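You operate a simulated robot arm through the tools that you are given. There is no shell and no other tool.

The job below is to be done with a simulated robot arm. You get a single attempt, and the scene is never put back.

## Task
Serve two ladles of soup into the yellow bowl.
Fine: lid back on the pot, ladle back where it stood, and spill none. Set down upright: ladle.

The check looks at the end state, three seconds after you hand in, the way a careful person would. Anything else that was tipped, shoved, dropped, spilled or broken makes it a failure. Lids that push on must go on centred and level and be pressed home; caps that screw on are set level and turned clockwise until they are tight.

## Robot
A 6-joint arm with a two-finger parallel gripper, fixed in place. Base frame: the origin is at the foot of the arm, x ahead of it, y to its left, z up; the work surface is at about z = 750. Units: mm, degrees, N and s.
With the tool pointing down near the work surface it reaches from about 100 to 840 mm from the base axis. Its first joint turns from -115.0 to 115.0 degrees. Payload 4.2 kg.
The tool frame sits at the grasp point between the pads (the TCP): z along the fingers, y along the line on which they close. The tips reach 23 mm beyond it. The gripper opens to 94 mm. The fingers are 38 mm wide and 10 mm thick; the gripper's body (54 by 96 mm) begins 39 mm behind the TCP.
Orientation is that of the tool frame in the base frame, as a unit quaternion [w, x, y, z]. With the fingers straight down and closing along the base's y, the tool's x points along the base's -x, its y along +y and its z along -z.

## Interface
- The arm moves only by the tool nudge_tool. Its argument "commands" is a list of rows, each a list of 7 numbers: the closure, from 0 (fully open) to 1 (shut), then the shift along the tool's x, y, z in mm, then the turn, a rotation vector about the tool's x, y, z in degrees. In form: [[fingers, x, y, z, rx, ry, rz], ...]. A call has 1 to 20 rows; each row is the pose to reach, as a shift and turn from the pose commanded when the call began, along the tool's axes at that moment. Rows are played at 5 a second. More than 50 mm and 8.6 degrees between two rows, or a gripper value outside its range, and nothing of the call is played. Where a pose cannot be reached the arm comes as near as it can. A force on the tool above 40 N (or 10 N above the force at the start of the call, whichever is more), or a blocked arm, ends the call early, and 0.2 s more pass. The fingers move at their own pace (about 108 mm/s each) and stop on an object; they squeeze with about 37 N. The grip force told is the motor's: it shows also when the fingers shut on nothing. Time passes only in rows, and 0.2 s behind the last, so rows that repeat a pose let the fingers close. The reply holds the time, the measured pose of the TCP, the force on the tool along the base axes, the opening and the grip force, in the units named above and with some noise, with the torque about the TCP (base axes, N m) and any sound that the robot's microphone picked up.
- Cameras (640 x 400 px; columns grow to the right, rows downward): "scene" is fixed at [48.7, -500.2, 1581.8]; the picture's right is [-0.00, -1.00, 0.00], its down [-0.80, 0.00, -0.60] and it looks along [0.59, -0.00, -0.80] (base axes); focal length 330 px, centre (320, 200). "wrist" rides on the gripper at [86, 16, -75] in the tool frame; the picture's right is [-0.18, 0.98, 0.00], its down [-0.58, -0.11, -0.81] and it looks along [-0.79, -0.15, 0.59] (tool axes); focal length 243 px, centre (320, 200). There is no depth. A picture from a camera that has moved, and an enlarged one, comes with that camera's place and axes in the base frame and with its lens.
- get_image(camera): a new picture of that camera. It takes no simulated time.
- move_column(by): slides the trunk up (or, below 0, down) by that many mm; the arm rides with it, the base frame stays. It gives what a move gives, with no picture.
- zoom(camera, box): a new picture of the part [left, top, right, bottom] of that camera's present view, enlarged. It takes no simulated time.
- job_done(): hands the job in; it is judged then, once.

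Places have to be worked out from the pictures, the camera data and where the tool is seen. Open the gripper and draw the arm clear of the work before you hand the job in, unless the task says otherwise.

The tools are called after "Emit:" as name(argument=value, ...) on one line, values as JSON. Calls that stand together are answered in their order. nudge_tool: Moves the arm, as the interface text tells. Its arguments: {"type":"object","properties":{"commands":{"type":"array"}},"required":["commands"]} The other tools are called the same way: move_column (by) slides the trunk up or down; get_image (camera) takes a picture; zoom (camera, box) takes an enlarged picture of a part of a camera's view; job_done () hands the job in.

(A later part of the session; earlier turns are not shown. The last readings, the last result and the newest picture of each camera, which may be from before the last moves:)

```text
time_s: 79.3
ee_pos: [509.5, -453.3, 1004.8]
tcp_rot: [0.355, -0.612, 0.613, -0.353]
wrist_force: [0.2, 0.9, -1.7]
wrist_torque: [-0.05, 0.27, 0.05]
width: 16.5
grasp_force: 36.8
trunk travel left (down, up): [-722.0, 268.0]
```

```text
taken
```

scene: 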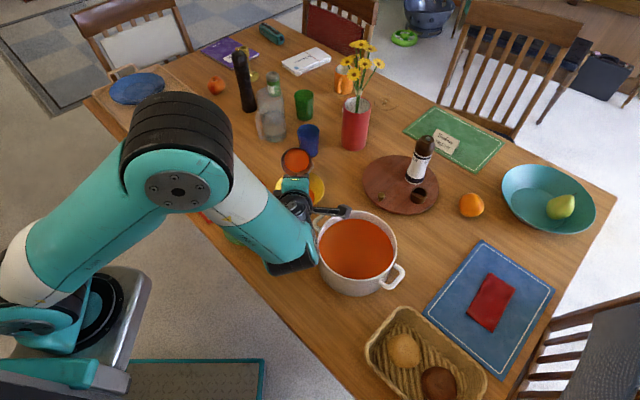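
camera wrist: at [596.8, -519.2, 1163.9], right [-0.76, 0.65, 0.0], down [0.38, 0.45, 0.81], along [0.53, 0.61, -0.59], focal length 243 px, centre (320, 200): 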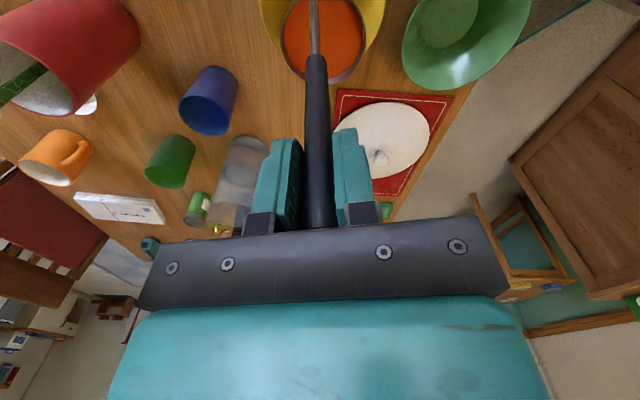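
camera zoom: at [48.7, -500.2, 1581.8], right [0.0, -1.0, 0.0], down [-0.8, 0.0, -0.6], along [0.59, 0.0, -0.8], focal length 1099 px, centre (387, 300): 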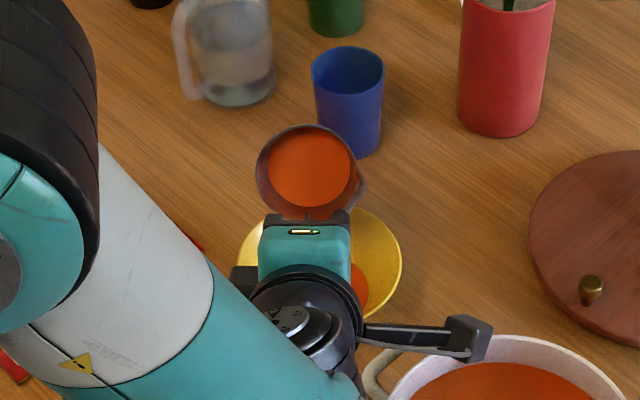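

The lip stays over the bowl's centre at about 60° and soup keeps transferring. I go on to 81° and hold to drain.

Emit:
nudge_tool(commands=[[1, 0, 10.4, -2.2, 3, 0, 0], [1, 0, 20.7, -3.7, 6, 0, 0], [1, 0, 31.5, -4.5, 9, 0, 0], [1, 0, 42.1, -4.8, 12, 0, 0], [1, 0, 52.9, -4.4, 15, 0, 0], [1, 0, 63.3, -3, 18, 0, 0], [1, 0, 73.4, -1, 21, 0, 0], [1, 0, 73.4, -1, 21, 0, 0], [1, 0, 73.4, -1, 21, 0, 0], [1, 0, 73.4, -1, 21, 0, 0]])

Emit:
zoom(camera="scene", box=[230, 110, 370, 230])

Emit:
get_image(camera="scene")

Emit:
get_image(camera="wrist")

```text
time_s: 81.5
ee_pos: [487.5, -502.6, 956.6]
tcp_rot: [0.461, -0.536, 0.539, -0.457]
wrist_force: [-0.3, -0.6, -1.1]
wrist_torque: [-0.04, 0.29, 0.0]
width: 16.3
grasp_force: 37.1
out of reach, approached as far as the arm can: row 3, 4, 5, 6, 7, 8, 9, 10
trunk travel left (down, up): [-722.0, 268.0]
```

```text
3.33 times, centred on (300, 170) of scene
camera zoom: at [48.7, -500.2, 1581.8], right [0.0, -1.0, 0.0], down [-0.8, 0.0, -0.6], along [0.59, 0.0, -0.8], focal length 1099 px, centre (387, 300)
```

zoom: 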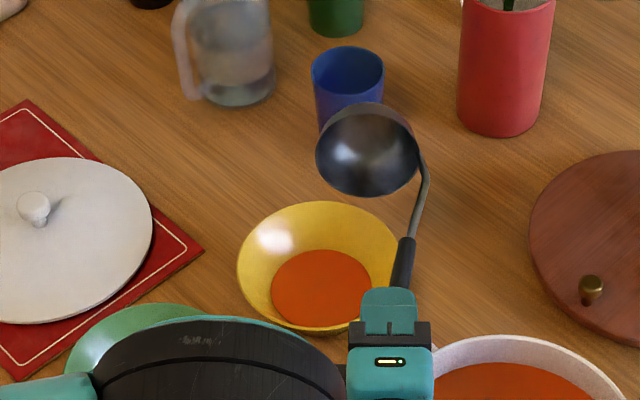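

```text
taken
```

scene: 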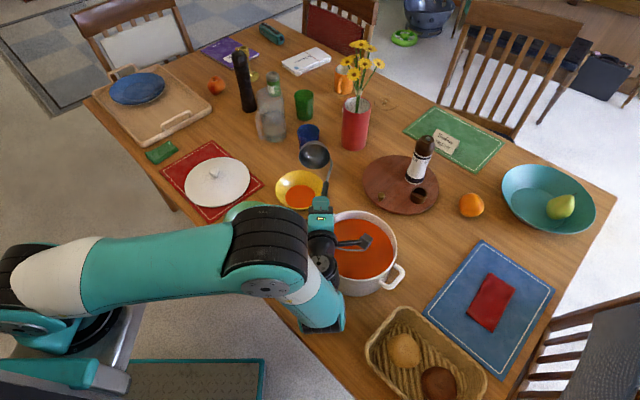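

```text
taken
camera wrist: at [411.1, -589.8, 951.6], right [-0.15, 0.19, -0.97], down [-0.78, 0.58, 0.24], along [0.61, 0.79, 0.06], focal length 243 px, centre (320, 200)
```

wrist: 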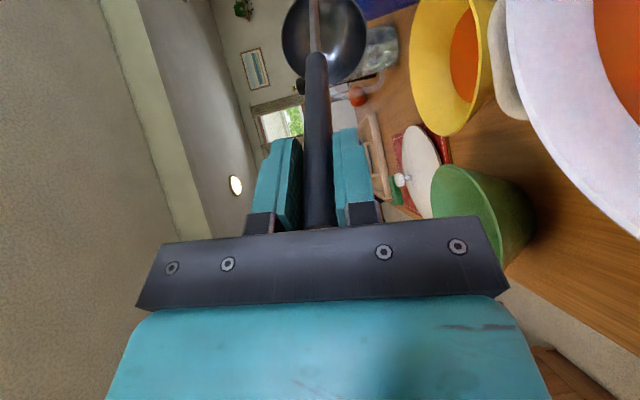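

The ladle emptied into the bowl with the table clean, but near the end the arm drifted ~50 mm sideways again and the elbow dropped. I inspect clearances before backing out.

Emit:
zoom(camera="scene", box=[200, 180, 420, 345])

Emit:
zoom(camera="wrist", box=[380, 0, 640, 280])

```text
2.42 times, centred on (310, 262) of scene
camera zoom: at [48.7, -500.2, 1581.8], right [0.0, -1.0, 0.0], down [-0.8, 0.0, -0.6], along [0.59, 0.0, -0.8], focal length 799 px, centre (344, 48)
```

zoom: 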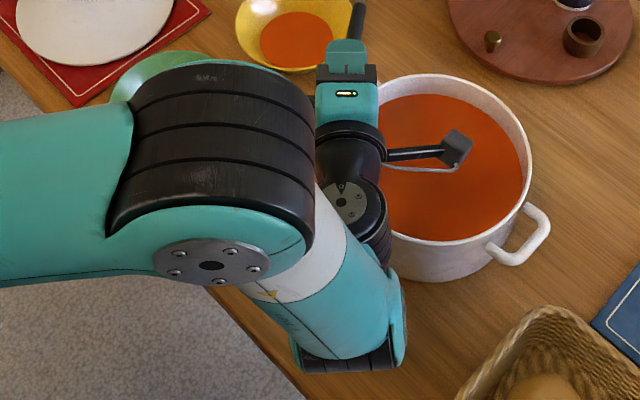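

```text
1.43 times, centred on (510, 140) of wrist
camera zoom: at [411.1, -589.8, 951.6], right [-0.15, 0.19, -0.97], down [-0.78, 0.58, 0.24], along [0.61, 0.79, 0.06], focal length 347 px, centre (49, 286)
```

zoom: 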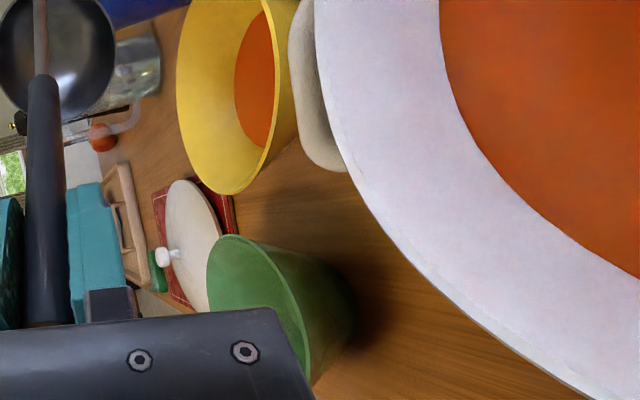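

Clearances are fine (elbow and forearm are well above the table). I back out: return to the 60° pose over the bowl.

Emit:
nudge_tool(commands=[[1, -10, -10, 3, -4, 0, 0], [1, -20, -20, 6, -8, 0, 0], [1, -30, -30.5, 8.5, -12.5, 0, 0], [1, -40, -41, 11.5, -17, 0, 0], [1, -49.3, -51, 14.2, -21, 0, 0], [1, -49.3, -51, 14.2, -21, 0, 0]])

Emit:
get_image(camera="scene")

```text
time_s: 82.9
ee_pos: [511.6, -451.4, 1002.8]
tcp_rot: [0.354, -0.611, 0.614, -0.352]
wrist_force: [0.7, -0.2, -1.9]
wrist_torque: [-0.04, 0.22, 0.01]
width: 16.7
grasp_force: 36.9
trunk travel left (down, up): [-722.0, 268.0]
```

```text
taken
```

scene: 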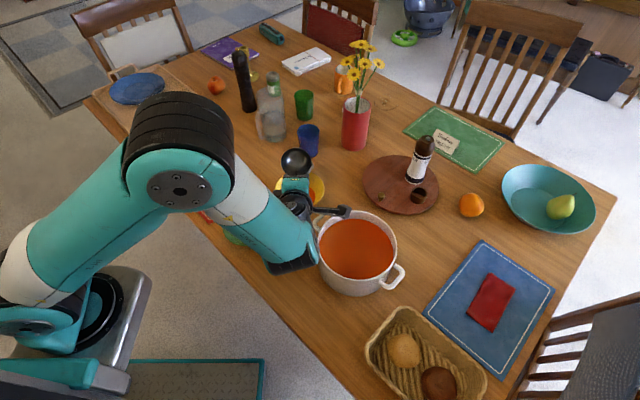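

Back in the earlier posture with an empty ladle. I reverse the tilt to upright.

Emit:
nudge_tool(commands=[[1, 0, -20.2, 5.1, -6, 0, 0], [1, 0, -40, 13.1, -12, 0, 0], [1, 0, -59, 22.4, -18, 0, 0], [1, 0, -76.6, 33.6, -24, 0, 0], [1, 0, -92, 45.7, -30, 0, 0], [1, 0, -107.3, 57.4, -36, 0, 0], [1, 0, -122.6, 69.1, -42, 0, 0], [1, 0, -135.6, 81.1, -48, 0, 0], [1, 0, -143.3, 88, -54, 0, 0], [1, 0, -147.1, 92.6, -60, 0, 0], [1, 0, -147.1, 92.6, -60, 0, 0]])

Emit:
get_image(camera="scene")

Emit:
get_image(camera="wrist")

```text
time_s: 85.3
ee_pos: [664.1, -452.4, 1085.0]
tcp_rot: [0.002, -0.707, 0.707, 0.001]
wrist_force: [0.3, -1.7, -1.5]
wrist_torque: [0.0, 0.0, 0.03]
width: 16.4
grasp_force: 37.4
trunk travel left (down, up): [-722.0, 268.0]
```

```text
taken
```

scene: 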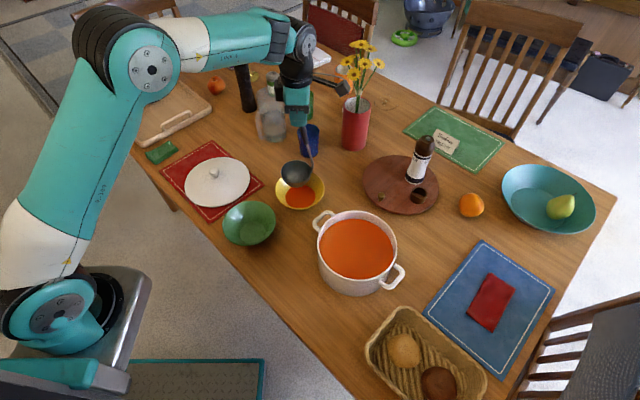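

```text
taken
camera wrist: at [647.9, -539.8, 1158.6], right [-0.98, 0.18, 0.0], down [0.11, 0.58, 0.81], along [0.15, 0.8, -0.59], focal length 243 px, centre (320, 200)
```

wrist: 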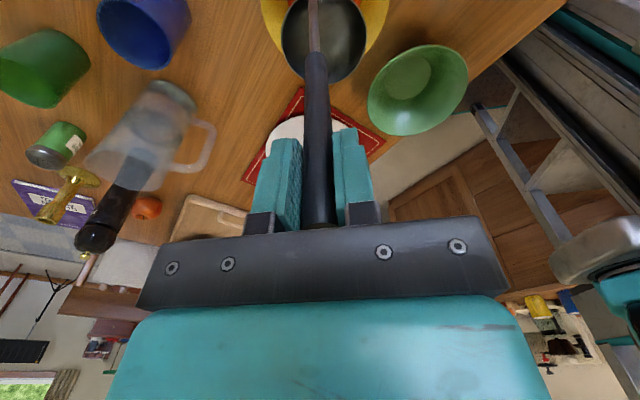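

Upright and empty over the bowl. I check the bowl and table for drips, and the ladle interior.

Emit:
zoom(camera="scene", box=[230, 130, 350, 240])

Emit:
zoom(camera="wrist", box=[240, 0, 400, 100])

```text
3.64 times, centred on (290, 185) of scene
camera zoom: at [48.7, -500.2, 1581.8], right [0.0, -1.0, 0.0], down [-0.8, 0.0, -0.6], along [0.59, 0.0, -0.8], focal length 1198 px, centre (429, 254)
```

zoom: 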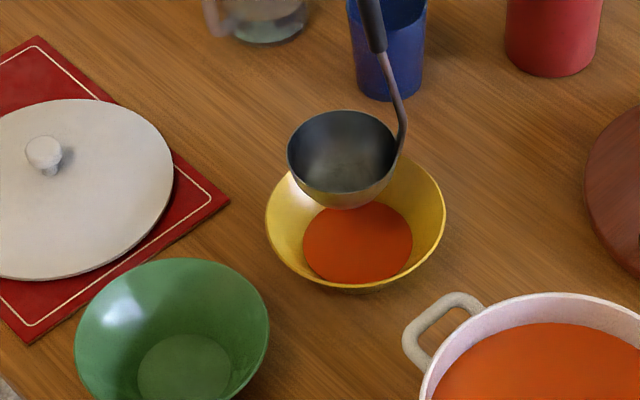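

```text
4.00 times, centred on (320, 50) of wrist
camera zoom: at [647.9, -539.8, 1158.6], right [-0.98, 0.18, 0.0], down [0.11, 0.58, 0.81], along [0.15, 0.8, -0.59], focal length 970 px, centre (320, 800)
```

zoom: 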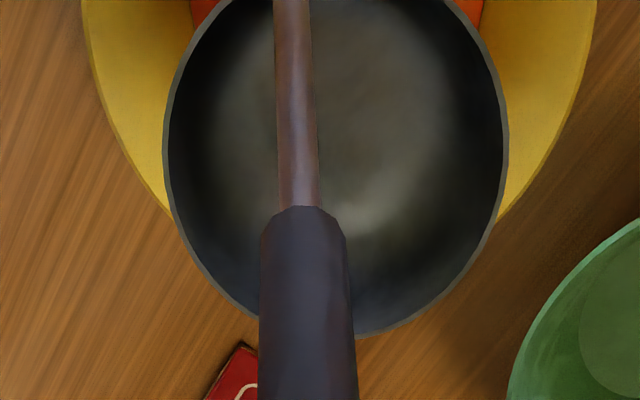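

All clean, the ladle is empty. Now for the second ladle: raise the trunk 70 mm and travel back over the pot centre, staying in the good arm region.

Emit:
move_column(by=70)

Emit:
nudge_tool(commands=[[1, 5, 7, 0, 0, 0, 1], [1, 16, 23, 0, 0, 0, 2.5], [1, 32, 47, 0, 0, 0, 5], [1, 50, 73, 0, 0, 0, 8], [1, 68, 99, 0, 0, 0, 11], [1, 86, 125, 0, 0, 0, 14], [1, 104, 151, 0, 0, 0, 17], [1, 122, 178, 0, 0, 0, 20], [1, 138, 201, 0, 0, 0, 22], [1, 149, 217.5, 0, 0, 0, 23.5], [1, 153.6, 224.2, 0, 0, 0, 24], [1, 153.6, 224.2, 0, 0, 0, 24]])

Emit:
get_image(camera="scene")

Emit:
zoom(camera="scene", box=[300, 190, 420, 300])

```text
time_s: 86.4
ee_pos: [664.4, -451.7, 1154.0]
tcp_rot: [-0.002, 0.708, -0.707, -0.002]
wrist_force: [0.1, -0.4, -1.6]
wrist_torque: [-0.07, 0.07, -0.03]
width: 16.3
grasp_force: 37.2
trunk travel left (down, up): [-792.0, 198.0]
```

```text
time_s: 89.0
ee_pos: [439.0, -606.4, 1152.9]
tcp_rot: [0.002, -0.544, 0.839, 0.003]
wrist_force: [1.1, -0.2, -1.5]
wrist_torque: [0.02, 0.01, -0.03]
width: 16.6
grasp_force: 36.6
trunk travel left (down, up): [-792.0, 198.0]
```

```text
taken
```

scene: 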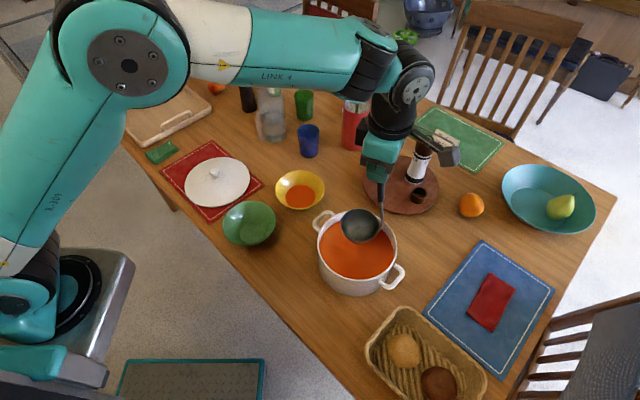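

```text
3.64 times, centred on (360, 245) of scene
camera zoom: at [48.7, -500.2, 1581.8], right [0.0, -1.0, 0.0], down [-0.8, 0.0, -0.6], along [0.59, 0.0, -0.8], focal length 1198 px, centre (174, 36)
```

zoom: 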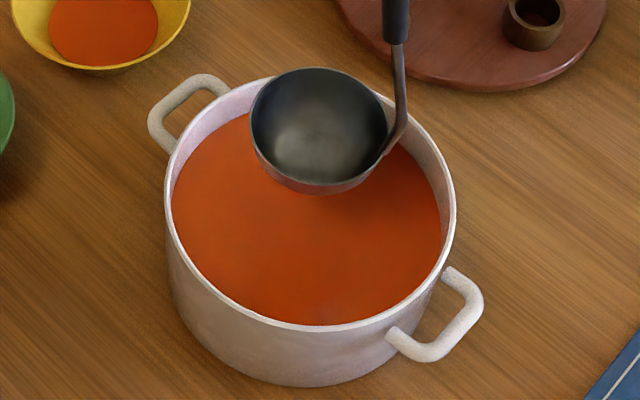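

Ladle is centred over the pot. I dip by trunk: down 105 mm, then 40 mm more to submerge the rim.

Emit:
move_column(by=-105)

Emit:
move_column(by=-40)

Emit:
zoom(camera="scene", box=[300, 190, 420, 300])

```text
time_s: 90.4
ee_pos: [440.0, -606.6, 1047.9]
tcp_rot: [0.002, -0.545, 0.839, 0.002]
wrist_force: [0.1, 0.5, -2.0]
wrist_torque: [-0.03, 0.01, -0.01]
width: 16.4
grasp_force: 37.1
trunk travel left (down, up): [-687.0, 303.0]
```

```text
time_s: 91.2
ee_pos: [439.9, -606.7, 1008.9]
tcp_rot: [0.001, -0.545, 0.838, 0.002]
wrist_force: [-0.4, 0.0, -1.4]
wrist_torque: [-0.06, 0.03, 0.01]
width: 16.6
grasp_force: 37.0
trunk travel left (down, up): [-647.0, 343.0]
```

```text
3.64 times, centred on (360, 245) of scene
camera zoom: at [48.7, -500.2, 1581.8], right [0.0, -1.0, 0.0], down [-0.8, 0.0, -0.6], along [0.59, 0.0, -0.8], focal length 1198 px, centre (174, 36)
```

zoom: 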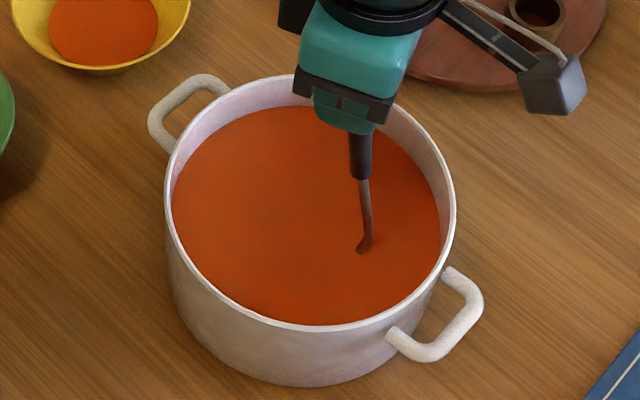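

The ladle is submerged. I lift gently: 22, 15, 40, then 65 mm, as the first time, and check the fill.

Emit:
move_column(by=22)

Emit:
move_column(by=15)

Emit:
move_column(by=43)

Emit:
move_column(by=65)

Emit:
zoom(camera="scene", box=[300, 190, 420, 300])

```text
time_s: 91.9
ee_pos: [439.0, -607.3, 1030.3]
tcp_rot: [0.001, -0.545, 0.838, 0.002]
wrist_force: [-0.8, -0.6, -2.2]
wrist_torque: [0.0, 0.01, 0.02]
width: 16.5
grasp_force: 36.9
trunk travel left (down, up): [-669.0, 321.0]
```

```text
time_s: 92.5
ee_pos: [439.2, -607.4, 1045.5]
tcp_rot: [0.002, -0.545, 0.839, 0.003]
wrist_force: [0.5, 0.6, -1.3]
wrist_torque: [-0.02, 0.02, 0.0]
width: 16.3
grasp_force: 37.3
trunk travel left (down, up): [-684.0, 306.0]
```

```text
time_s: 93.4
ee_pos: [439.8, -606.5, 1087.1]
tcp_rot: [0.002, -0.545, 0.838, 0.002]
wrist_force: [-0.3, -0.6, -2.9]
wrist_torque: [-0.02, 0.0, 0.03]
width: 16.5
grasp_force: 37.0
trunk travel left (down, up): [-727.0, 263.0]
```

```text
time_s: 94.4
ee_pos: [439.6, -606.9, 1152.3]
tcp_rot: [0.001, -0.545, 0.838, 0.001]
wrist_force: [-0.1, -0.2, -0.6]
wrist_torque: [-0.03, -0.02, 0.02]
width: 16.6
grasp_force: 37.2
trunk travel left (down, up): [-792.0, 198.0]
```

```text
3.64 times, centred on (360, 245) of scene
camera zoom: at [48.7, -500.2, 1581.8], right [0.0, -1.0, 0.0], down [-0.8, 0.0, -0.6], along [0.59, 0.0, -0.8], focal length 1198 px, centre (174, 36)
```

zoom: 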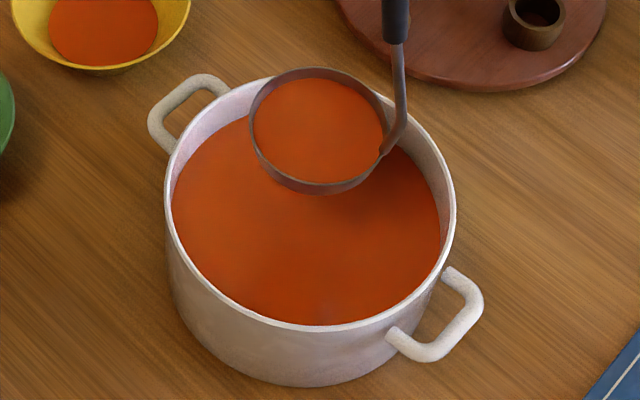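

The second ladleful is in, level a few mm under the rim. I carry it gently back to the yellow bowl (yaw returning to 90°).

Emit:
nudge_tool(commands=[[1, -1.7, -1, 0, 0, 0, 0], [1, -6, -3.7, 0, 0, 0, -0.5], [1, -13, -8, 0, 0, 0, -1.2], [1, -23, -14.2, 0, 0, 0, -2.2], [1, -36, -22.3, 0, 0, 0, -3.6], [1, -51, -31.5, 0, 0, 0, -5.2], [1, -66, -40.8, 0, 0, 0, -6.8], [1, -81, -50.1, 0, 0, 0, -8.4], [1, -96, -59.4, 0, 0, 0, -10], [1, -111, -68.7, 0, 0, 0, -11.5], [1, -126, -78, 0, 0, 0, -13], [1, -141, -87.2, 0, 0, 0, -14.6], [1, -156, -96.5, 0, 0, 0, -16.2], [1, -171, -105.8, 0, 0, 0, -17.8], [1, -186, -115, 0, 0, 0, -19.4], [1, -200, -123.7, 0, 0, 0, -20.8], [1, -212, -131, 0, 0, 0, -22], [1, -222, -137.3, 0, 0, 0, -23], [1, -228.5, -141.3, 0, 0, 0, -23.8], [1, -231, -142.9, 0, 0, 0, -24]])

Emit:
zoom(camera="scene", box=[230, 110, 390, 250])

```text
time_s: 98.6
ee_pos: [663.2, -454.1, 1154.9]
tcp_rot: [0.002, -0.707, 0.708, 0.001]
wrist_force: [-0.7, 0.8, -1.8]
wrist_torque: [-0.05, 0.0, 0.0]
width: 16.7
grasp_force: 37.4
trunk travel left (down, up): [-792.0, 198.0]
```

```text
2.86 times, centred on (310, 180) of scene
camera zoom: at [48.7, -500.2, 1581.8], right [0.0, -1.0, 0.0], down [-0.8, 0.0, -0.6], along [0.59, 0.0, -0.8], focal length 942 px, centre (349, 257)
```

zoom: 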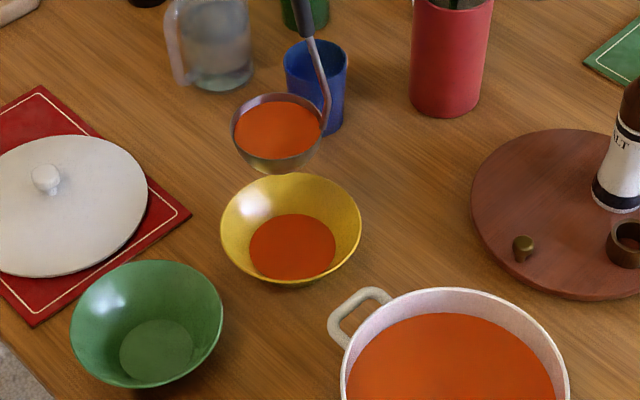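

No drips on the way. I lower the trunk 70 mm to the pour height used before.

Emit:
move_column(by=-70)

Emit:
zoom(camera="scene", box=[230, 110, 370, 230])

```text
time_s: 99.7
ee_pos: [664.2, -453.6, 1084.6]
tcp_rot: [-0.002, 0.708, -0.707, -0.002]
wrist_force: [0.5, -0.5, -1.6]
wrist_torque: [-0.06, -0.02, 0.0]
width: 16.6
grasp_force: 36.9
trunk travel left (down, up): [-722.0, 268.0]
```

```text
3.33 times, centred on (300, 170) of scene
camera zoom: at [48.7, -500.2, 1581.8], right [0.0, -1.0, 0.0], down [-0.8, 0.0, -0.6], along [0.59, 0.0, -0.8], focal length 1099 px, centre (387, 300)
```

zoom: 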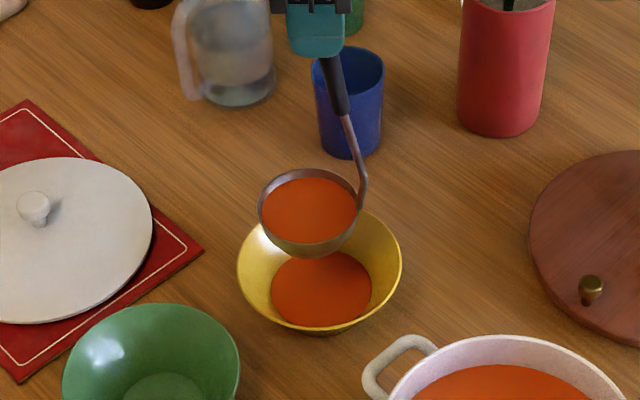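

Same pose as for the first pour. I tilt to 10° first, as before.

Emit:
nudge_tool(commands=[[1, 0, 1.2, 0.1, 1.5, 0, 0], [1, 0, 2.5, 0.2, 3, 0, 0], [1, 0, 4.7, 0.5, 4.5, 0, 0], [1, 0, 5.9, 1, 6, 0, 0], [1, 0, 7.8, 1.8, 8, 0, 0], [1, 0, 10.7, 2.9, 10, 0, 0], [1, 0, 10.7, 2.9, 10, 0, 0]])

```text
time_s: 101.3
ee_pos: [652.5, -453.2, 1082.2]
tcp_rot: [0.064, -0.704, 0.705, -0.061]
wrist_force: [-0.3, -0.7, -1.8]
wrist_torque: [-0.06, 0.03, 0.03]
width: 16.4
grasp_force: 37.1
trunk travel left (down, up): [-722.0, 268.0]
```

Reached cleanly at 10°. I continue to 30°.

Emit:
nudge_tool(commands=[[1, 0, 5.05, 0.43, 2, 0, 0], [1, 0, 10.5, 1, 4, 0, 0], [1, 0, 16.6, 1.75, 6, 0, 0], [1, 0, 22.7, 2.7, 8, 0, 0], [1, 0, 28.9, 3.84, 10, 0, 0], [1, 0, 35.25, 5.26, 12, 0, 0], [1, 0, 41.5, 6.9, 14, 0, 0], [1, 0, 47.85, 8.2, 16, 0, 0], [1, 0, 54.1, 9.75, 18, 0, 0], [1, 0, 60.2, 11.1, 20, 0, 0]])

Emit:
zoom(camera="scene", box=[230, 110, 370, 230])

```text
time_s: 103.5
ee_pos: [596.5, -454.1, 1059.0]
tcp_rot: [0.186, -0.683, 0.683, -0.181]
wrist_force: [0.5, 0.8, -1.3]
wrist_torque: [0.0, 0.15, 0.02]
width: 16.4
grasp_force: 37.1
trunk travel left (down, up): [-722.0, 268.0]
```

```text
3.33 times, centred on (300, 170) of scene
camera zoom: at [48.7, -500.2, 1581.8], right [0.0, -1.0, 0.0], down [-0.8, 0.0, -0.6], along [0.59, 0.0, -0.8], focal length 1099 px, centre (387, 300)
```

zoom: 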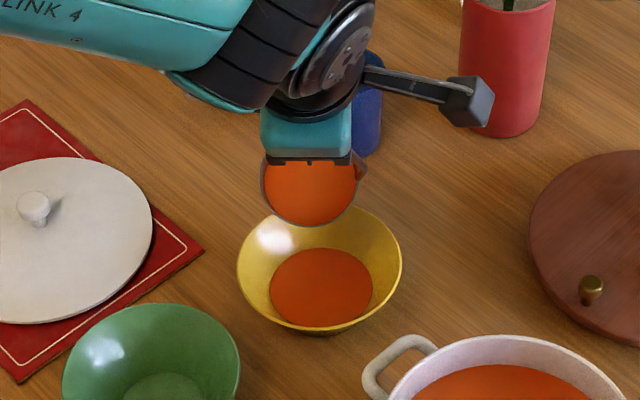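

Pouring into the bowl, table clean. I continue from 30° to 60°.

Emit:
nudge_tool(commands=[[1, 0, 9.5, -1.5, 3, 0, 0], [1, 0, 19.4, -2.8, 6, 0, 0], [1, 0, 29.7, -3.6, 9, 0, 0], [1, 0, 40.2, -3.7, 12, 0, 0], [1, 0, 50.8, -3.2, 15, 0, 0], [1, 0, 61.4, -2.3, 18, 0, 0], [1, 0, 71.8, -1, 21, 0, 0], [1, 0, 82.5, 0.65, 24, 0, 0], [1, 0, 92.6, 3.1, 27, 0, 0], [1, 0, 102.5, 6.4, 30, 0, 0], [1, 0, 102.5, 6.4, 30, 0, 0], [1, 0, 102.5, 6.4, 30, 0, 0], [1, 0, 102.5, 6.4, 30, 0, 0], [1, 0, 102.5, 6.4, 30, 0, 0]])

Emit:
zoom(camera="scene", box=[230, 110, 370, 230])

```text
time_s: 106.5
ee_pos: [509.7, -453.8, 1004.4]
tcp_rot: [0.356, -0.61, 0.614, -0.352]
wrist_force: [0.6, -0.2, -2.0]
wrist_torque: [-0.01, 0.24, 0.0]
width: 16.4
grasp_force: 36.7
trunk travel left (down, up): [-722.0, 268.0]
```

```text
3.33 times, centred on (300, 170) of scene
camera zoom: at [48.7, -500.2, 1581.8], right [0.0, -1.0, 0.0], down [-0.8, 0.0, -0.6], along [0.59, 0.0, -0.8], focal length 1099 px, centre (387, 300)
```

zoom: 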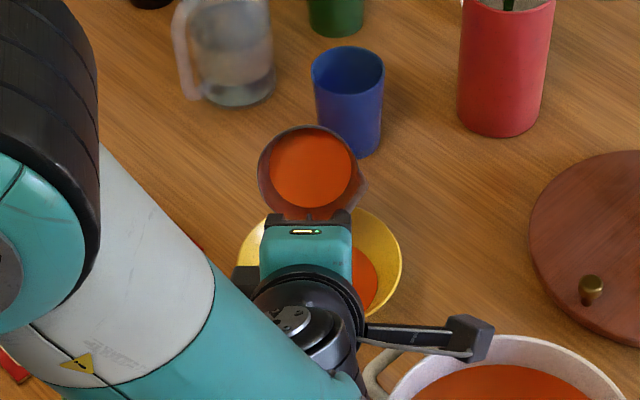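

At 60° the ladle still retains some soup, so more tilt is needed. Instead of holding the lip height, I rotate mainly about the grip (which demands less of the arm), in small batches to catch any reach trouble.

Emit:
nudge_tool(commands=[[1, 0, 1, -1.5, 1.5, 0, 0], [1, 0, 1.8, -3.1, 3, 0, 0], [1, 0, 2.7, -4.6, 4.5, 0, 0], [1, 0, 3.6, -6.2, 6, 0, 0], [1, 0, 4.5, -7.7, 7.5, 0, 0], [1, 0, 5.4, -9.3, 9, 0, 0]])

Emit:
zoom(camera="scene", box=[230, 110, 370, 230])

```text
time_s: 107.9
ee_pos: [499.7, -452.4, 1002.9]
tcp_rot: [0.403, -0.58, 0.584, -0.4]
wrist_force: [0.1, -1.2, -1.4]
wrist_torque: [-0.05, 0.29, -0.02]
width: 16.3
grasp_force: 37.2
trunk travel left (down, up): [-722.0, 268.0]
```

```text
3.33 times, centred on (300, 170) of scene
camera zoom: at [48.7, -500.2, 1581.8], right [0.0, -1.0, 0.0], down [-0.8, 0.0, -0.6], along [0.59, 0.0, -0.8], focal length 1099 px, centre (387, 300)
```

zoom: 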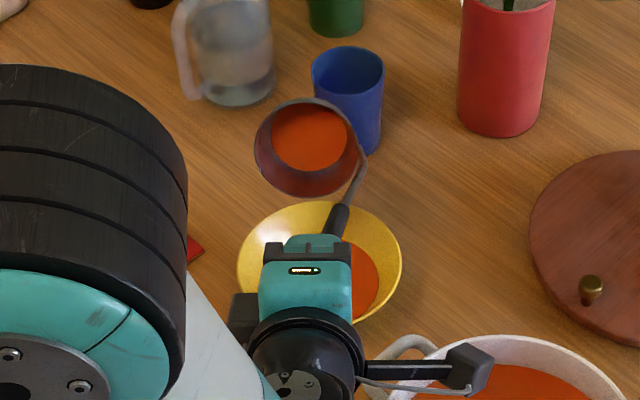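

No reach complaint; the lip is over the bowl centre at about z = 890. I continue to 78°.

Emit:
nudge_tool(commands=[[1, 0, 0.9, -2.3, 1.5, 0, 0], [1, 0, 1.8, -4.7, 3, 0, 0], [1, 0, 2.7, -7, 4.5, 0, 0], [1, 0, 3.6, -9.3, 6, 0, 0], [1, 0, 4.5, -11.7, 7.5, 0, 0], [1, 0, 5.4, -14, 9, 0, 0], [1, 0, 5.4, -14, 9, 0, 0], [1, 0, 5.4, -14, 9, 0, 0]])

Emit:
zoom(camera="scene", box=[230, 110, 370, 230])

```text
time_s: 109.7
ee_pos: [492.1, -471.5, 1013.1]
tcp_rot: [0.447, -0.549, 0.551, -0.443]
wrist_force: [0.0, -0.4, -1.6]
wrist_torque: [-0.01, 0.26, 0.01]
width: 16.5
grasp_force: 36.7
out of reach, approached as far as the arm can: row 2, 3, 4, 5, 6, 7, 8
trunk travel left (down, up): [-722.0, 268.0]
```

```text
3.33 times, centred on (300, 170) of scene
camera zoom: at [48.7, -500.2, 1581.8], right [0.0, -1.0, 0.0], down [-0.8, 0.0, -0.6], along [0.59, 0.0, -0.8], focal length 1099 px, centre (387, 300)
```

zoom: 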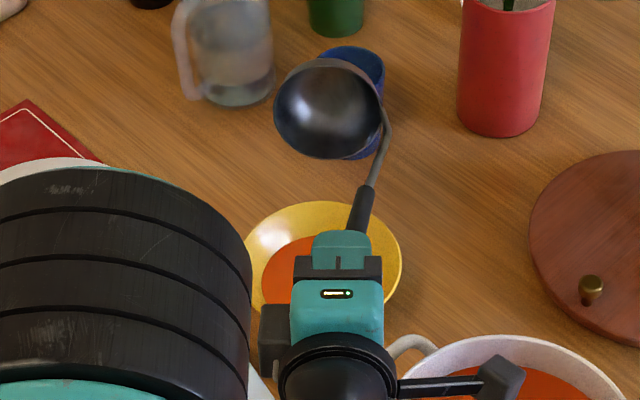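

The ladle is empty at 78° with its lip still well within the bowl, no spill seen. I back out to the 69° pose first.

Emit:
nudge_tool(commands=[[1, -6, 2.7, 3, -3, 0, 0], [1, -12, 5.4, 6, -6, 0, 0], [1, -19, 8.2, 9.5, -9, 0, 0], [1, -19, 8.2, 9.5, -9, 0, 0]])

Emit:
get_image(camera="scene")

```text
time_s: 110.7
ee_pos: [499.5, -453.7, 1003.8]
tcp_rot: [0.402, -0.582, 0.584, -0.399]
wrist_force: [-0.4, -0.2, -2.3]
wrist_torque: [-0.01, 0.28, 0.01]
width: 16.7
grasp_force: 37.0
trunk travel left (down, up): [-722.0, 268.0]
```

```text
taken
```

scene: 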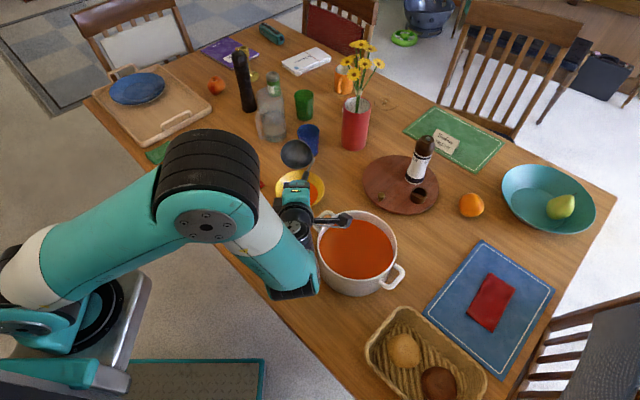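

Good. Next back to 60°, then the same reversal to upright as before.

Emit:
nudge_tool(commands=[[1, 0, -2, 4.5, -4.5, 0, 0], [1, 0, -4.1, 9.1, -9, 0, 0], [1, 0, -4.1, 9.1, -9, 0, 0]])

Emit:
nudge_tool(commands=[[1, 0, -20.2, 5.1, -6, 0, 0], [1, 0, -40, 13.1, -12, 0, 0], [1, 0, -59, 22.4, -18, 0, 0], [1, 0, -76.6, 33.6, -24, 0, 0], [1, 0, -92, 45.7, -30, 0, 0], [1, 0, -107.3, 57.4, -36, 0, 0], [1, 0, -122.6, 69.1, -42, 0, 0], [1, 0, -135.6, 81.1, -48, 0, 0], [1, 0, -143.3, 88, -54, 0, 0], [1, 0, -147.1, 92.6, -60, 0, 0], [1, 0, -147.1, 92.6, -60, 0, 0]])

Emit:
get_image(camera="scene")

Emit:
zoom(camera="scene", box=[230, 130, 350, 240])

```text
time_s: 111.5
ee_pos: [508.8, -452.8, 1004.3]
tcp_rot: [0.355, -0.611, 0.613, -0.351]
wrist_force: [0.0, 1.0, -2.0]
wrist_torque: [0.0, 0.28, 0.02]
width: 16.7
grasp_force: 36.5
trunk travel left (down, up): [-722.0, 268.0]
```

```text
time_s: 113.9
ee_pos: [664.7, -453.0, 1085.9]
tcp_rot: [-0.002, 0.707, -0.707, -0.001]
wrist_force: [0.3, -0.2, -0.9]
wrist_torque: [-0.01, 0.0, -0.02]
width: 16.4
grasp_force: 36.8
trunk travel left (down, up): [-722.0, 268.0]
```

```text
taken
```

scene: 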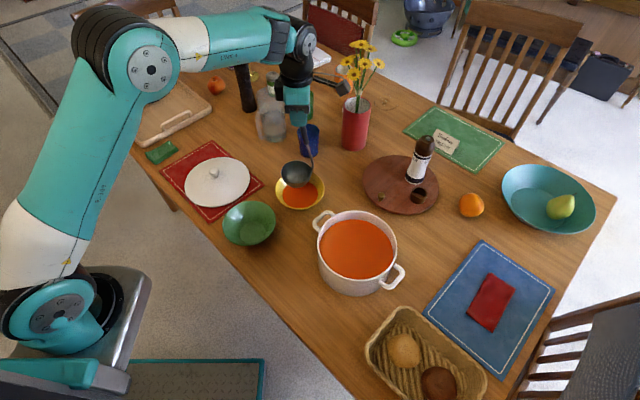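

```text
3.64 times, centred on (290, 185) of scene
camera zoom: at [48.7, -500.2, 1581.8], right [0.0, -1.0, 0.0], down [-0.8, 0.0, -0.6], along [0.59, 0.0, -0.8], focal length 1198 px, centre (429, 254)
```

zoom: 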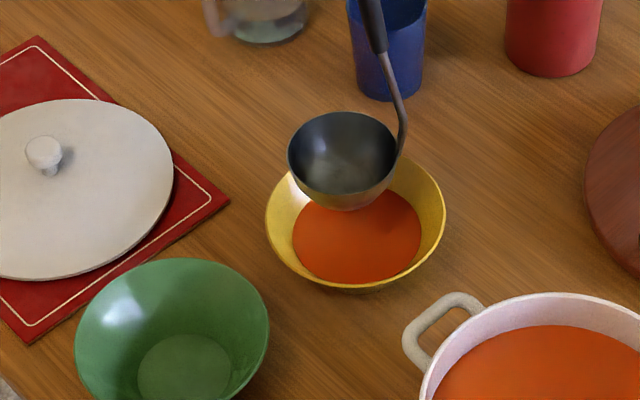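

Both ladlefuls are in the bowl and the table is clean. I raise the trunk 70 mm and carry the empty ladle back above its home spot, returning the yaw to 45°.

Emit:
move_column(by=70)

Emit:
nudge_tool(commands=[[1, 0.5, 7, 0, 0, 0, 1], [1, 1.5, 20, 0, 0, 0, 2.5], [1, 3, 42, 0, 0, 0, 5], [1, 5, 68, 0, 0, 0, 8.5], [1, 7, 95, 0, 0, 0, 12], [1, 9, 122, 0, 0, 0, 15.5], [1, 11, 149, 0, 0, 0, 19], [1, 13, 176, 0, 0, 0, 22.5], [1, 15, 203, 0, 0, 0, 26], [1, 17, 230, 0, 0, 0, 29.5], [1, 19, 257, 0, 0, 0, 33], [1, 21, 284, 0, 0, 0, 36.5], [1, 23, 308, 0, 0, 0, 39.5], [1, 24.5, 328, 0, 0, 0, 42], [1, 25.5, 343, 0, 0, 0, 44], [1, 26, 351, 0, 0, 0, 45], [1, 26, 352.2, 0, 0, 0, 45], [1, 26, 352.2, 0, 0, 0, 45]])

Emit:
get_image(camera="scene")

Emit:
get_image(camera="wrist")

```text
time_s: 115.0
ee_pos: [664.7, -454.1, 1155.8]
tcp_rot: [0.002, -0.706, 0.708, 0.001]
wrist_force: [-0.3, 0.6, -1.2]
wrist_torque: [-0.03, 0.01, -0.01]
width: 16.2
grasp_force: 37.4
trunk travel left (down, up): [-792.0, 198.0]
```

```text
time_s: 118.8
ee_pos: [311.2, -479.5, 1155.1]
tcp_rot: [0.0, -0.383, 0.924, 0.002]
wrist_force: [-0.2, -0.1, -1.0]
wrist_torque: [-0.02, -0.02, 0.02]
width: 16.5
grasp_force: 36.8
trunk travel left (down, up): [-792.0, 198.0]
```

```text
taken
```

scene: 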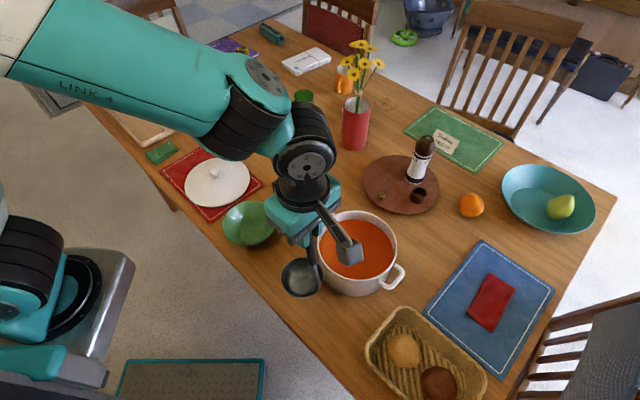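

```text
taken
camera wrist: at [237.4, -529.4, 1229.9], right [-0.56, 0.83, 0.0], down [0.49, 0.33, 0.81], along [0.67, 0.46, -0.59], focal length 243 px, centre (320, 200)
```

wrist: 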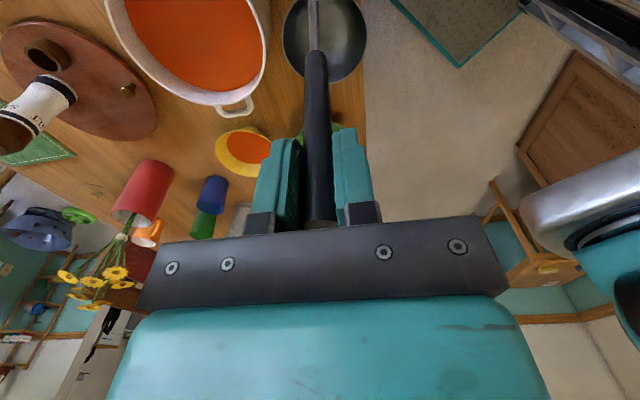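

The camera pose tells me I'm 1.3 mm off the grasp location. I correct that and lower the trunk 160 mm, leaving about 8 mm to go.

Emit:
nudge_tool(commands=[[1, -1.2, -0.5, 0, 0, 0, 0], [1, -1.2, -0.5, 0, 0, 0, 0]])

Emit:
move_column(by=-160)

Emit:
get_image(camera="wrist")

Emit:
zoom(camera="scene", box=[260, 220, 360, 330])

```text
time_s: 119.4
ee_pos: [311.9, -477.9, 1155.6]
tcp_rot: [0.001, -0.383, 0.924, 0.002]
wrist_force: [0.2, 0.6, -2.2]
wrist_torque: [-0.07, 0.03, 0.02]
width: 16.6
grasp_force: 36.8
trunk travel left (down, up): [-792.0, 198.0]
```

```text
time_s: 121.2
ee_pos: [312.8, -478.6, 996.0]
tcp_rot: [0.001, -0.383, 0.924, 0.002]
wrist_force: [0.4, -0.7, -2.0]
wrist_torque: [0.0, -0.01, 0.0]
width: 16.5
grasp_force: 37.1
trunk travel left (down, up): [-632.0, 358.0]
```

```text
taken
camera wrist: at [238.7, -528.7, 1070.1], right [-0.56, 0.83, 0.0], down [0.49, 0.33, 0.81], along [0.67, 0.46, -0.59], focal length 243 px, centre (320, 200)
```

wrist: 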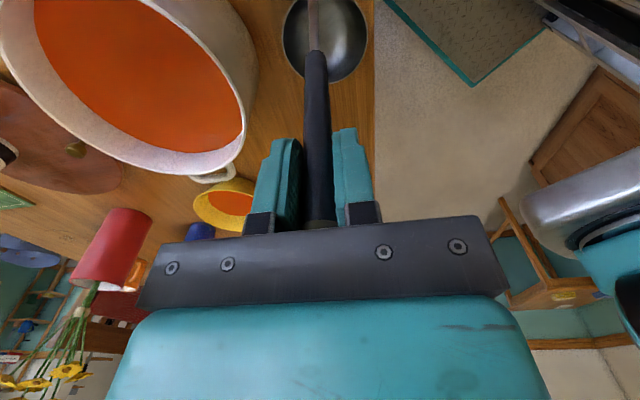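

```text
3.64 times, centred on (310, 275) of scene
camera zoom: at [48.7, -500.2, 1581.8], right [0.0, -1.0, 0.0], down [-0.8, 0.0, -0.6], along [0.59, 0.0, -0.8], focal length 1198 px, centre (356, -73)
```

zoom: 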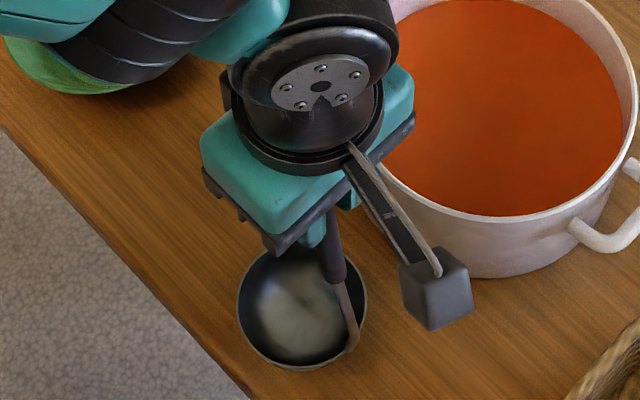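

Aligned with the recorded grasp pose, about 8.7 mm above it. I lower 7 mm, then finish in sub-millimetre steps watching the force.

Emit:
nudge_tool(commands=[[1, 0, 0, 2, 0, 0, 0], [1, 0, 0, 4, 0, 0, 0], [1, 0, 0, 6, 0, 0, 0], [1, 0, 0, 7, 0, 0, 0], [1, 0, 0, 7, 0, 0, 0]])

Emit:
zoom(camera="scene", box=[260, 220, 360, 330])

```text
time_s: 122.4
ee_pos: [311.9, -478.8, 989.1]
tcp_rot: [0.001, -0.383, 0.924, 0.001]
wrist_force: [-0.5, 0.2, 2.1]
wrist_torque: [0.06, -0.12, -0.02]
width: 16.4
grasp_force: 36.8
trunk travel left (down, up): [-632.0, 358.0]
```

```text
3.64 times, centred on (310, 275) of scene
camera zoom: at [48.7, -500.2, 1581.8], right [0.0, -1.0, 0.0], down [-0.8, 0.0, -0.6], along [0.59, 0.0, -0.8], focal length 1198 px, centre (356, -73)
```

zoom: 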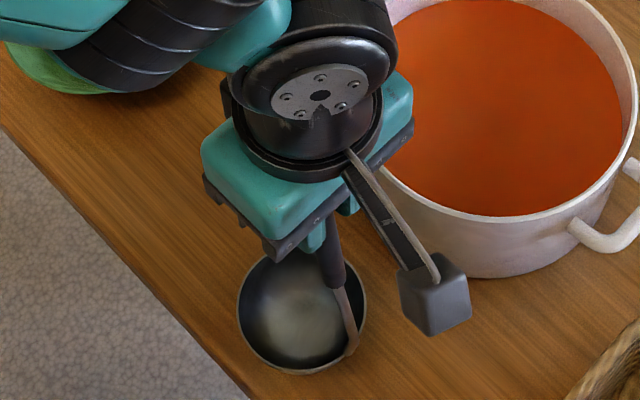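

The force has risen to +2 N already, so the ladle is touching slightly early; it may have tilted a degree or so in the grip during the pours. I compare it with the earlier wrist view.

Emit:
zoom(camera="wrist", box=[240, 0, 400, 100])

Emit:
zoom(camera="scene", box=[275, 250, 339, 330])

```text
4.00 times, centred on (320, 50) of wrist
camera zoom: at [238.6, -528.4, 1063.4], right [-0.56, 0.83, 0.0], down [0.49, 0.33, 0.81], along [0.67, 0.46, -0.59], focal length 970 px, centre (320, 800)
```

zoom: 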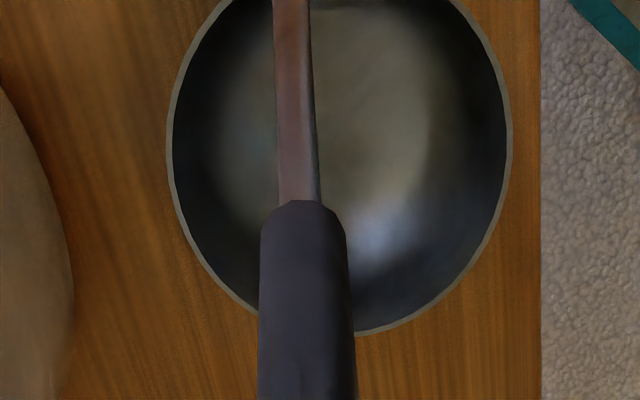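

```text
5.00 times, centred on (307, 290) of scene
camera zoom: at [48.7, -500.2, 1581.8], right [0.0, -1.0, 0.0], down [-0.8, 0.0, -0.6], along [0.59, 0.0, -0.8], focal length 1648 px, centre (385, -250)
```

zoom: 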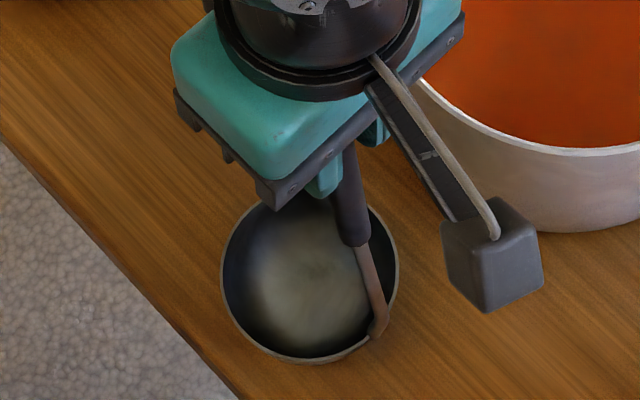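

The ladle bowl sits ~3–4 mm off and about 1.2° tilted in the grip. I lift 3 mm, rotate the tool by 1.2° about its x axis to straighten the ladle (which also recentres it), and compare again.

Emit:
nudge_tool(commands=[[1, 0, 0, -2, 0, 0, 0], [1, 0, 0, -3, 0, 0, 0], [1, 0, 0, -3, 0.6, 0, 0], [1, 0, 0, -3, 1.2, 0, 0], [1, 0, 0, -3, 1.2, 0, 0]])

Emit:
zoom(camera="scene", box=[275, 250, 339, 330])

Emit:
zoom(camera="wrist", box=[240, 0, 400, 100])

```text
time_s: 123.6
ee_pos: [311.1, -478.7, 991.6]
tcp_rot: [0.005, -0.383, 0.924, -0.008]
wrist_force: [0.4, 0.0, -2.5]
wrist_torque: [-0.04, 0.0, 0.03]
width: 16.6
grasp_force: 36.9
trunk travel left (down, up): [-632.0, 358.0]
```

```text
5.00 times, centred on (307, 290) of scene
camera zoom: at [48.7, -500.2, 1581.8], right [0.0, -1.0, 0.0], down [-0.8, 0.0, -0.6], along [0.59, 0.0, -0.8], focal length 1648 px, centre (385, -250)
```

zoom: 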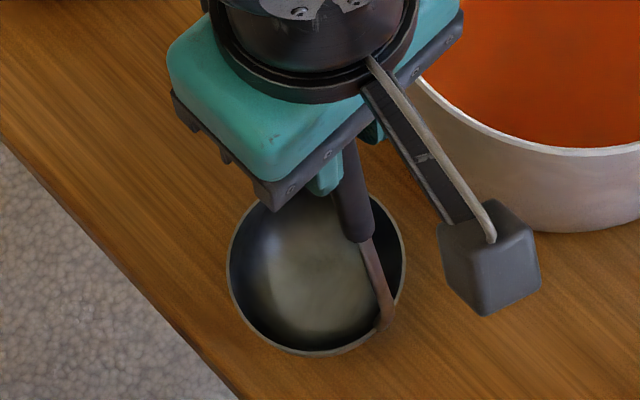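

```text
4.00 times, centred on (320, 50) of wrist
camera zoom: at [237.2, -527.5, 1065.5], right [-0.56, 0.83, -0.02], down [0.48, 0.34, 0.81], along [0.68, 0.45, -0.59], focal length 970 px, centre (320, 800)
```

zoom: 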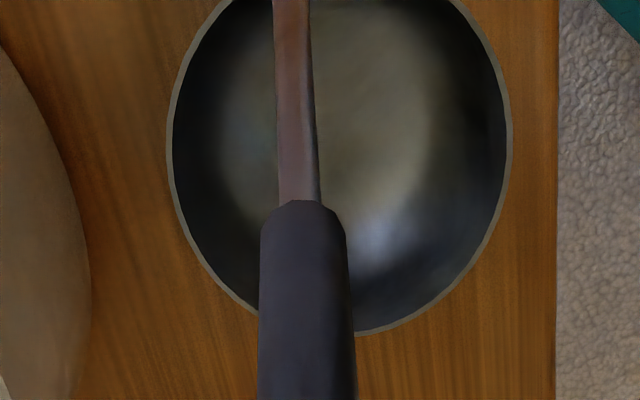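

The ladle rim now matches its original place within about 1.5 mm. I lower 2.5 mm and read the force.

Emit:
nudge_tool(commands=[[1, 0, 0, 1, 0, 0, 0], [1, 0, 0, 2, 0, 0, 0], [1, 0, 0, 2.5, 0, 0, 0], [1, 0, 0, 2.5, 0, 0, 0]])

```text
time_s: 124.6
ee_pos: [312.9, -478.3, 989.6]
tcp_rot: [0.005, -0.384, 0.923, -0.009]
wrist_force: [-0.5, 1.1, 4.6]
wrist_torque: [0.22, -0.03, 0.01]
width: 16.5
grasp_force: 37.4
trunk travel left (down, up): [-632.0, 358.0]
```

The ladle bottom is seated (about 6 N contact). I ease off 0.4 mm and open the fingers slowly.

Emit:
nudge_tool(commands=[[1, 0, 0, -0.4, 0, 0, 0], [0.82, 0, 0, -0.4, 0, 0, 0], [0.79, 0, 0, -0.4, 0, 0, 0], [0.75, 0, 0, -0.4, 0, 0, 0], [0.68, 0, 0, -0.4, 0, 0, 0], [0.6, 0, 0, -0.4, 0, 0, 0], [0.5, 0, 0, -0.4, 0, 0, 0], [0.5, 0, 0, -0.4, 0, 0, 0]])

Emit:
zoom(camera="scene", box=[275, 250, 339, 330])

Emit:
get_image(camera="wrist")

```text
time_s: 126.4
ee_pos: [312.7, -478.5, 988.9]
tcp_rot: [0.005, -0.383, 0.924, -0.008]
wrist_force: [0.3, -0.1, -0.2]
wrist_torque: [-0.01, 0.03, -0.04]
width: 46.8
grasp_force: 0.0
trunk travel left (down, up): [-632.0, 358.0]
```

```text
5.00 times, centred on (307, 290) of scene
camera zoom: at [48.7, -500.2, 1581.8], right [0.0, -1.0, 0.0], down [-0.8, 0.0, -0.6], along [0.59, 0.0, -0.8], focal length 1648 px, centre (385, -250)
```

zoom: 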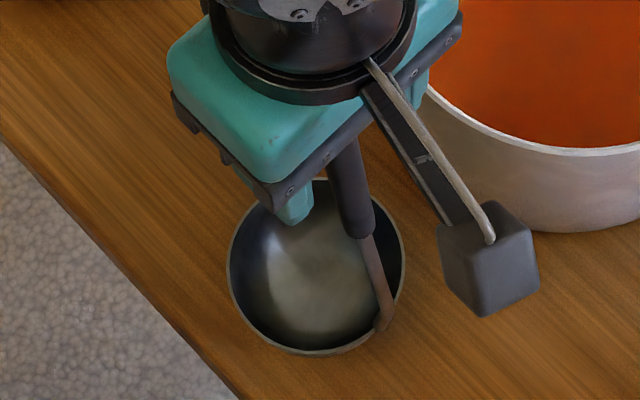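

```text
taken
camera wrist: at [237.6, -527.2, 1063.2], right [-0.56, 0.83, -0.02], down [0.48, 0.34, 0.81], along [0.67, 0.45, -0.59], focal length 243 px, centre (320, 200)
```

wrist: 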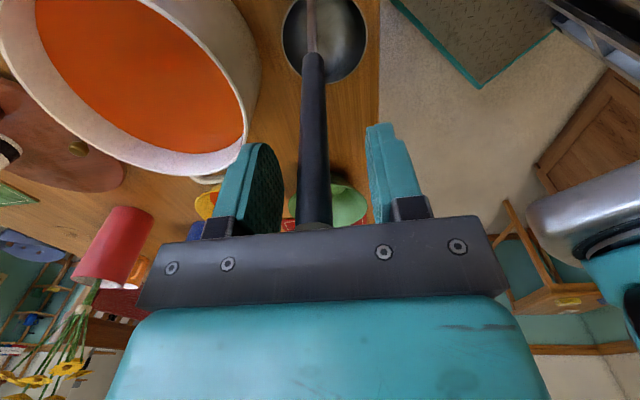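

The ladle stands upright on its own, within about 1.5 mm of its original spot. I raise the trunk 110 mm to clear the handle, and straighten the tool.

Emit:
move_column(by=110)

Emit:
nudge_tool(commands=[[0.2, 0, 0, 0, -0.6, 0, 0], [0.1, 0, 0, 0, -1.1, 0, 0], [0.1, 0, 0, 0, -1.1, 0, 0]])

Emit:
get_image(camera="scene")

Emit:
zoom(camera="scene", box=[275, 250, 339, 330])

```text
time_s: 127.8
ee_pos: [312.9, -478.3, 1099.0]
tcp_rot: [0.006, -0.382, 0.924, -0.007]
wrist_force: [0.2, -0.1, -0.4]
wrist_torque: [0.0, 0.02, 0.01]
width: 46.9
grasp_force: 0.1
trunk travel left (down, up): [-742.0, 248.0]
```

```text
time_s: 128.6
ee_pos: [312.5, -478.1, 1099.4]
tcp_rot: [0.002, -0.383, 0.924, 0.002]
wrist_force: [0.1, 0.0, 0.3]
wrist_torque: [0.0, 0.01, -0.01]
width: 84.6
grasp_force: 0.1
trunk travel left (down, up): [-742.0, 248.0]
```

```text
taken
```

scene: 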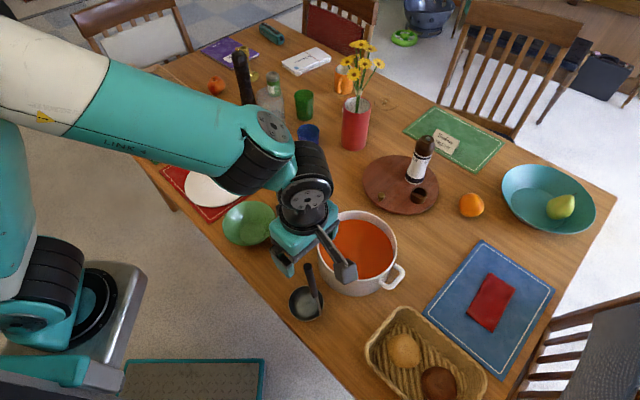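

```text
5.00 times, centred on (307, 290) of scene
camera zoom: at [48.7, -500.2, 1581.8], right [0.0, -1.0, 0.0], down [-0.8, 0.0, -0.6], along [0.59, 0.0, -0.8], focal length 1648 px, centre (385, -250)
```

zoom: 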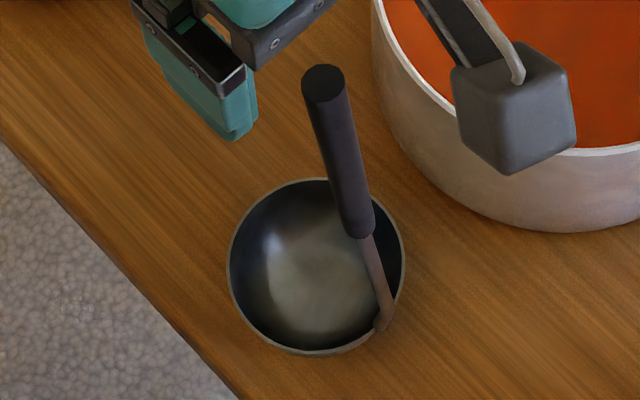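

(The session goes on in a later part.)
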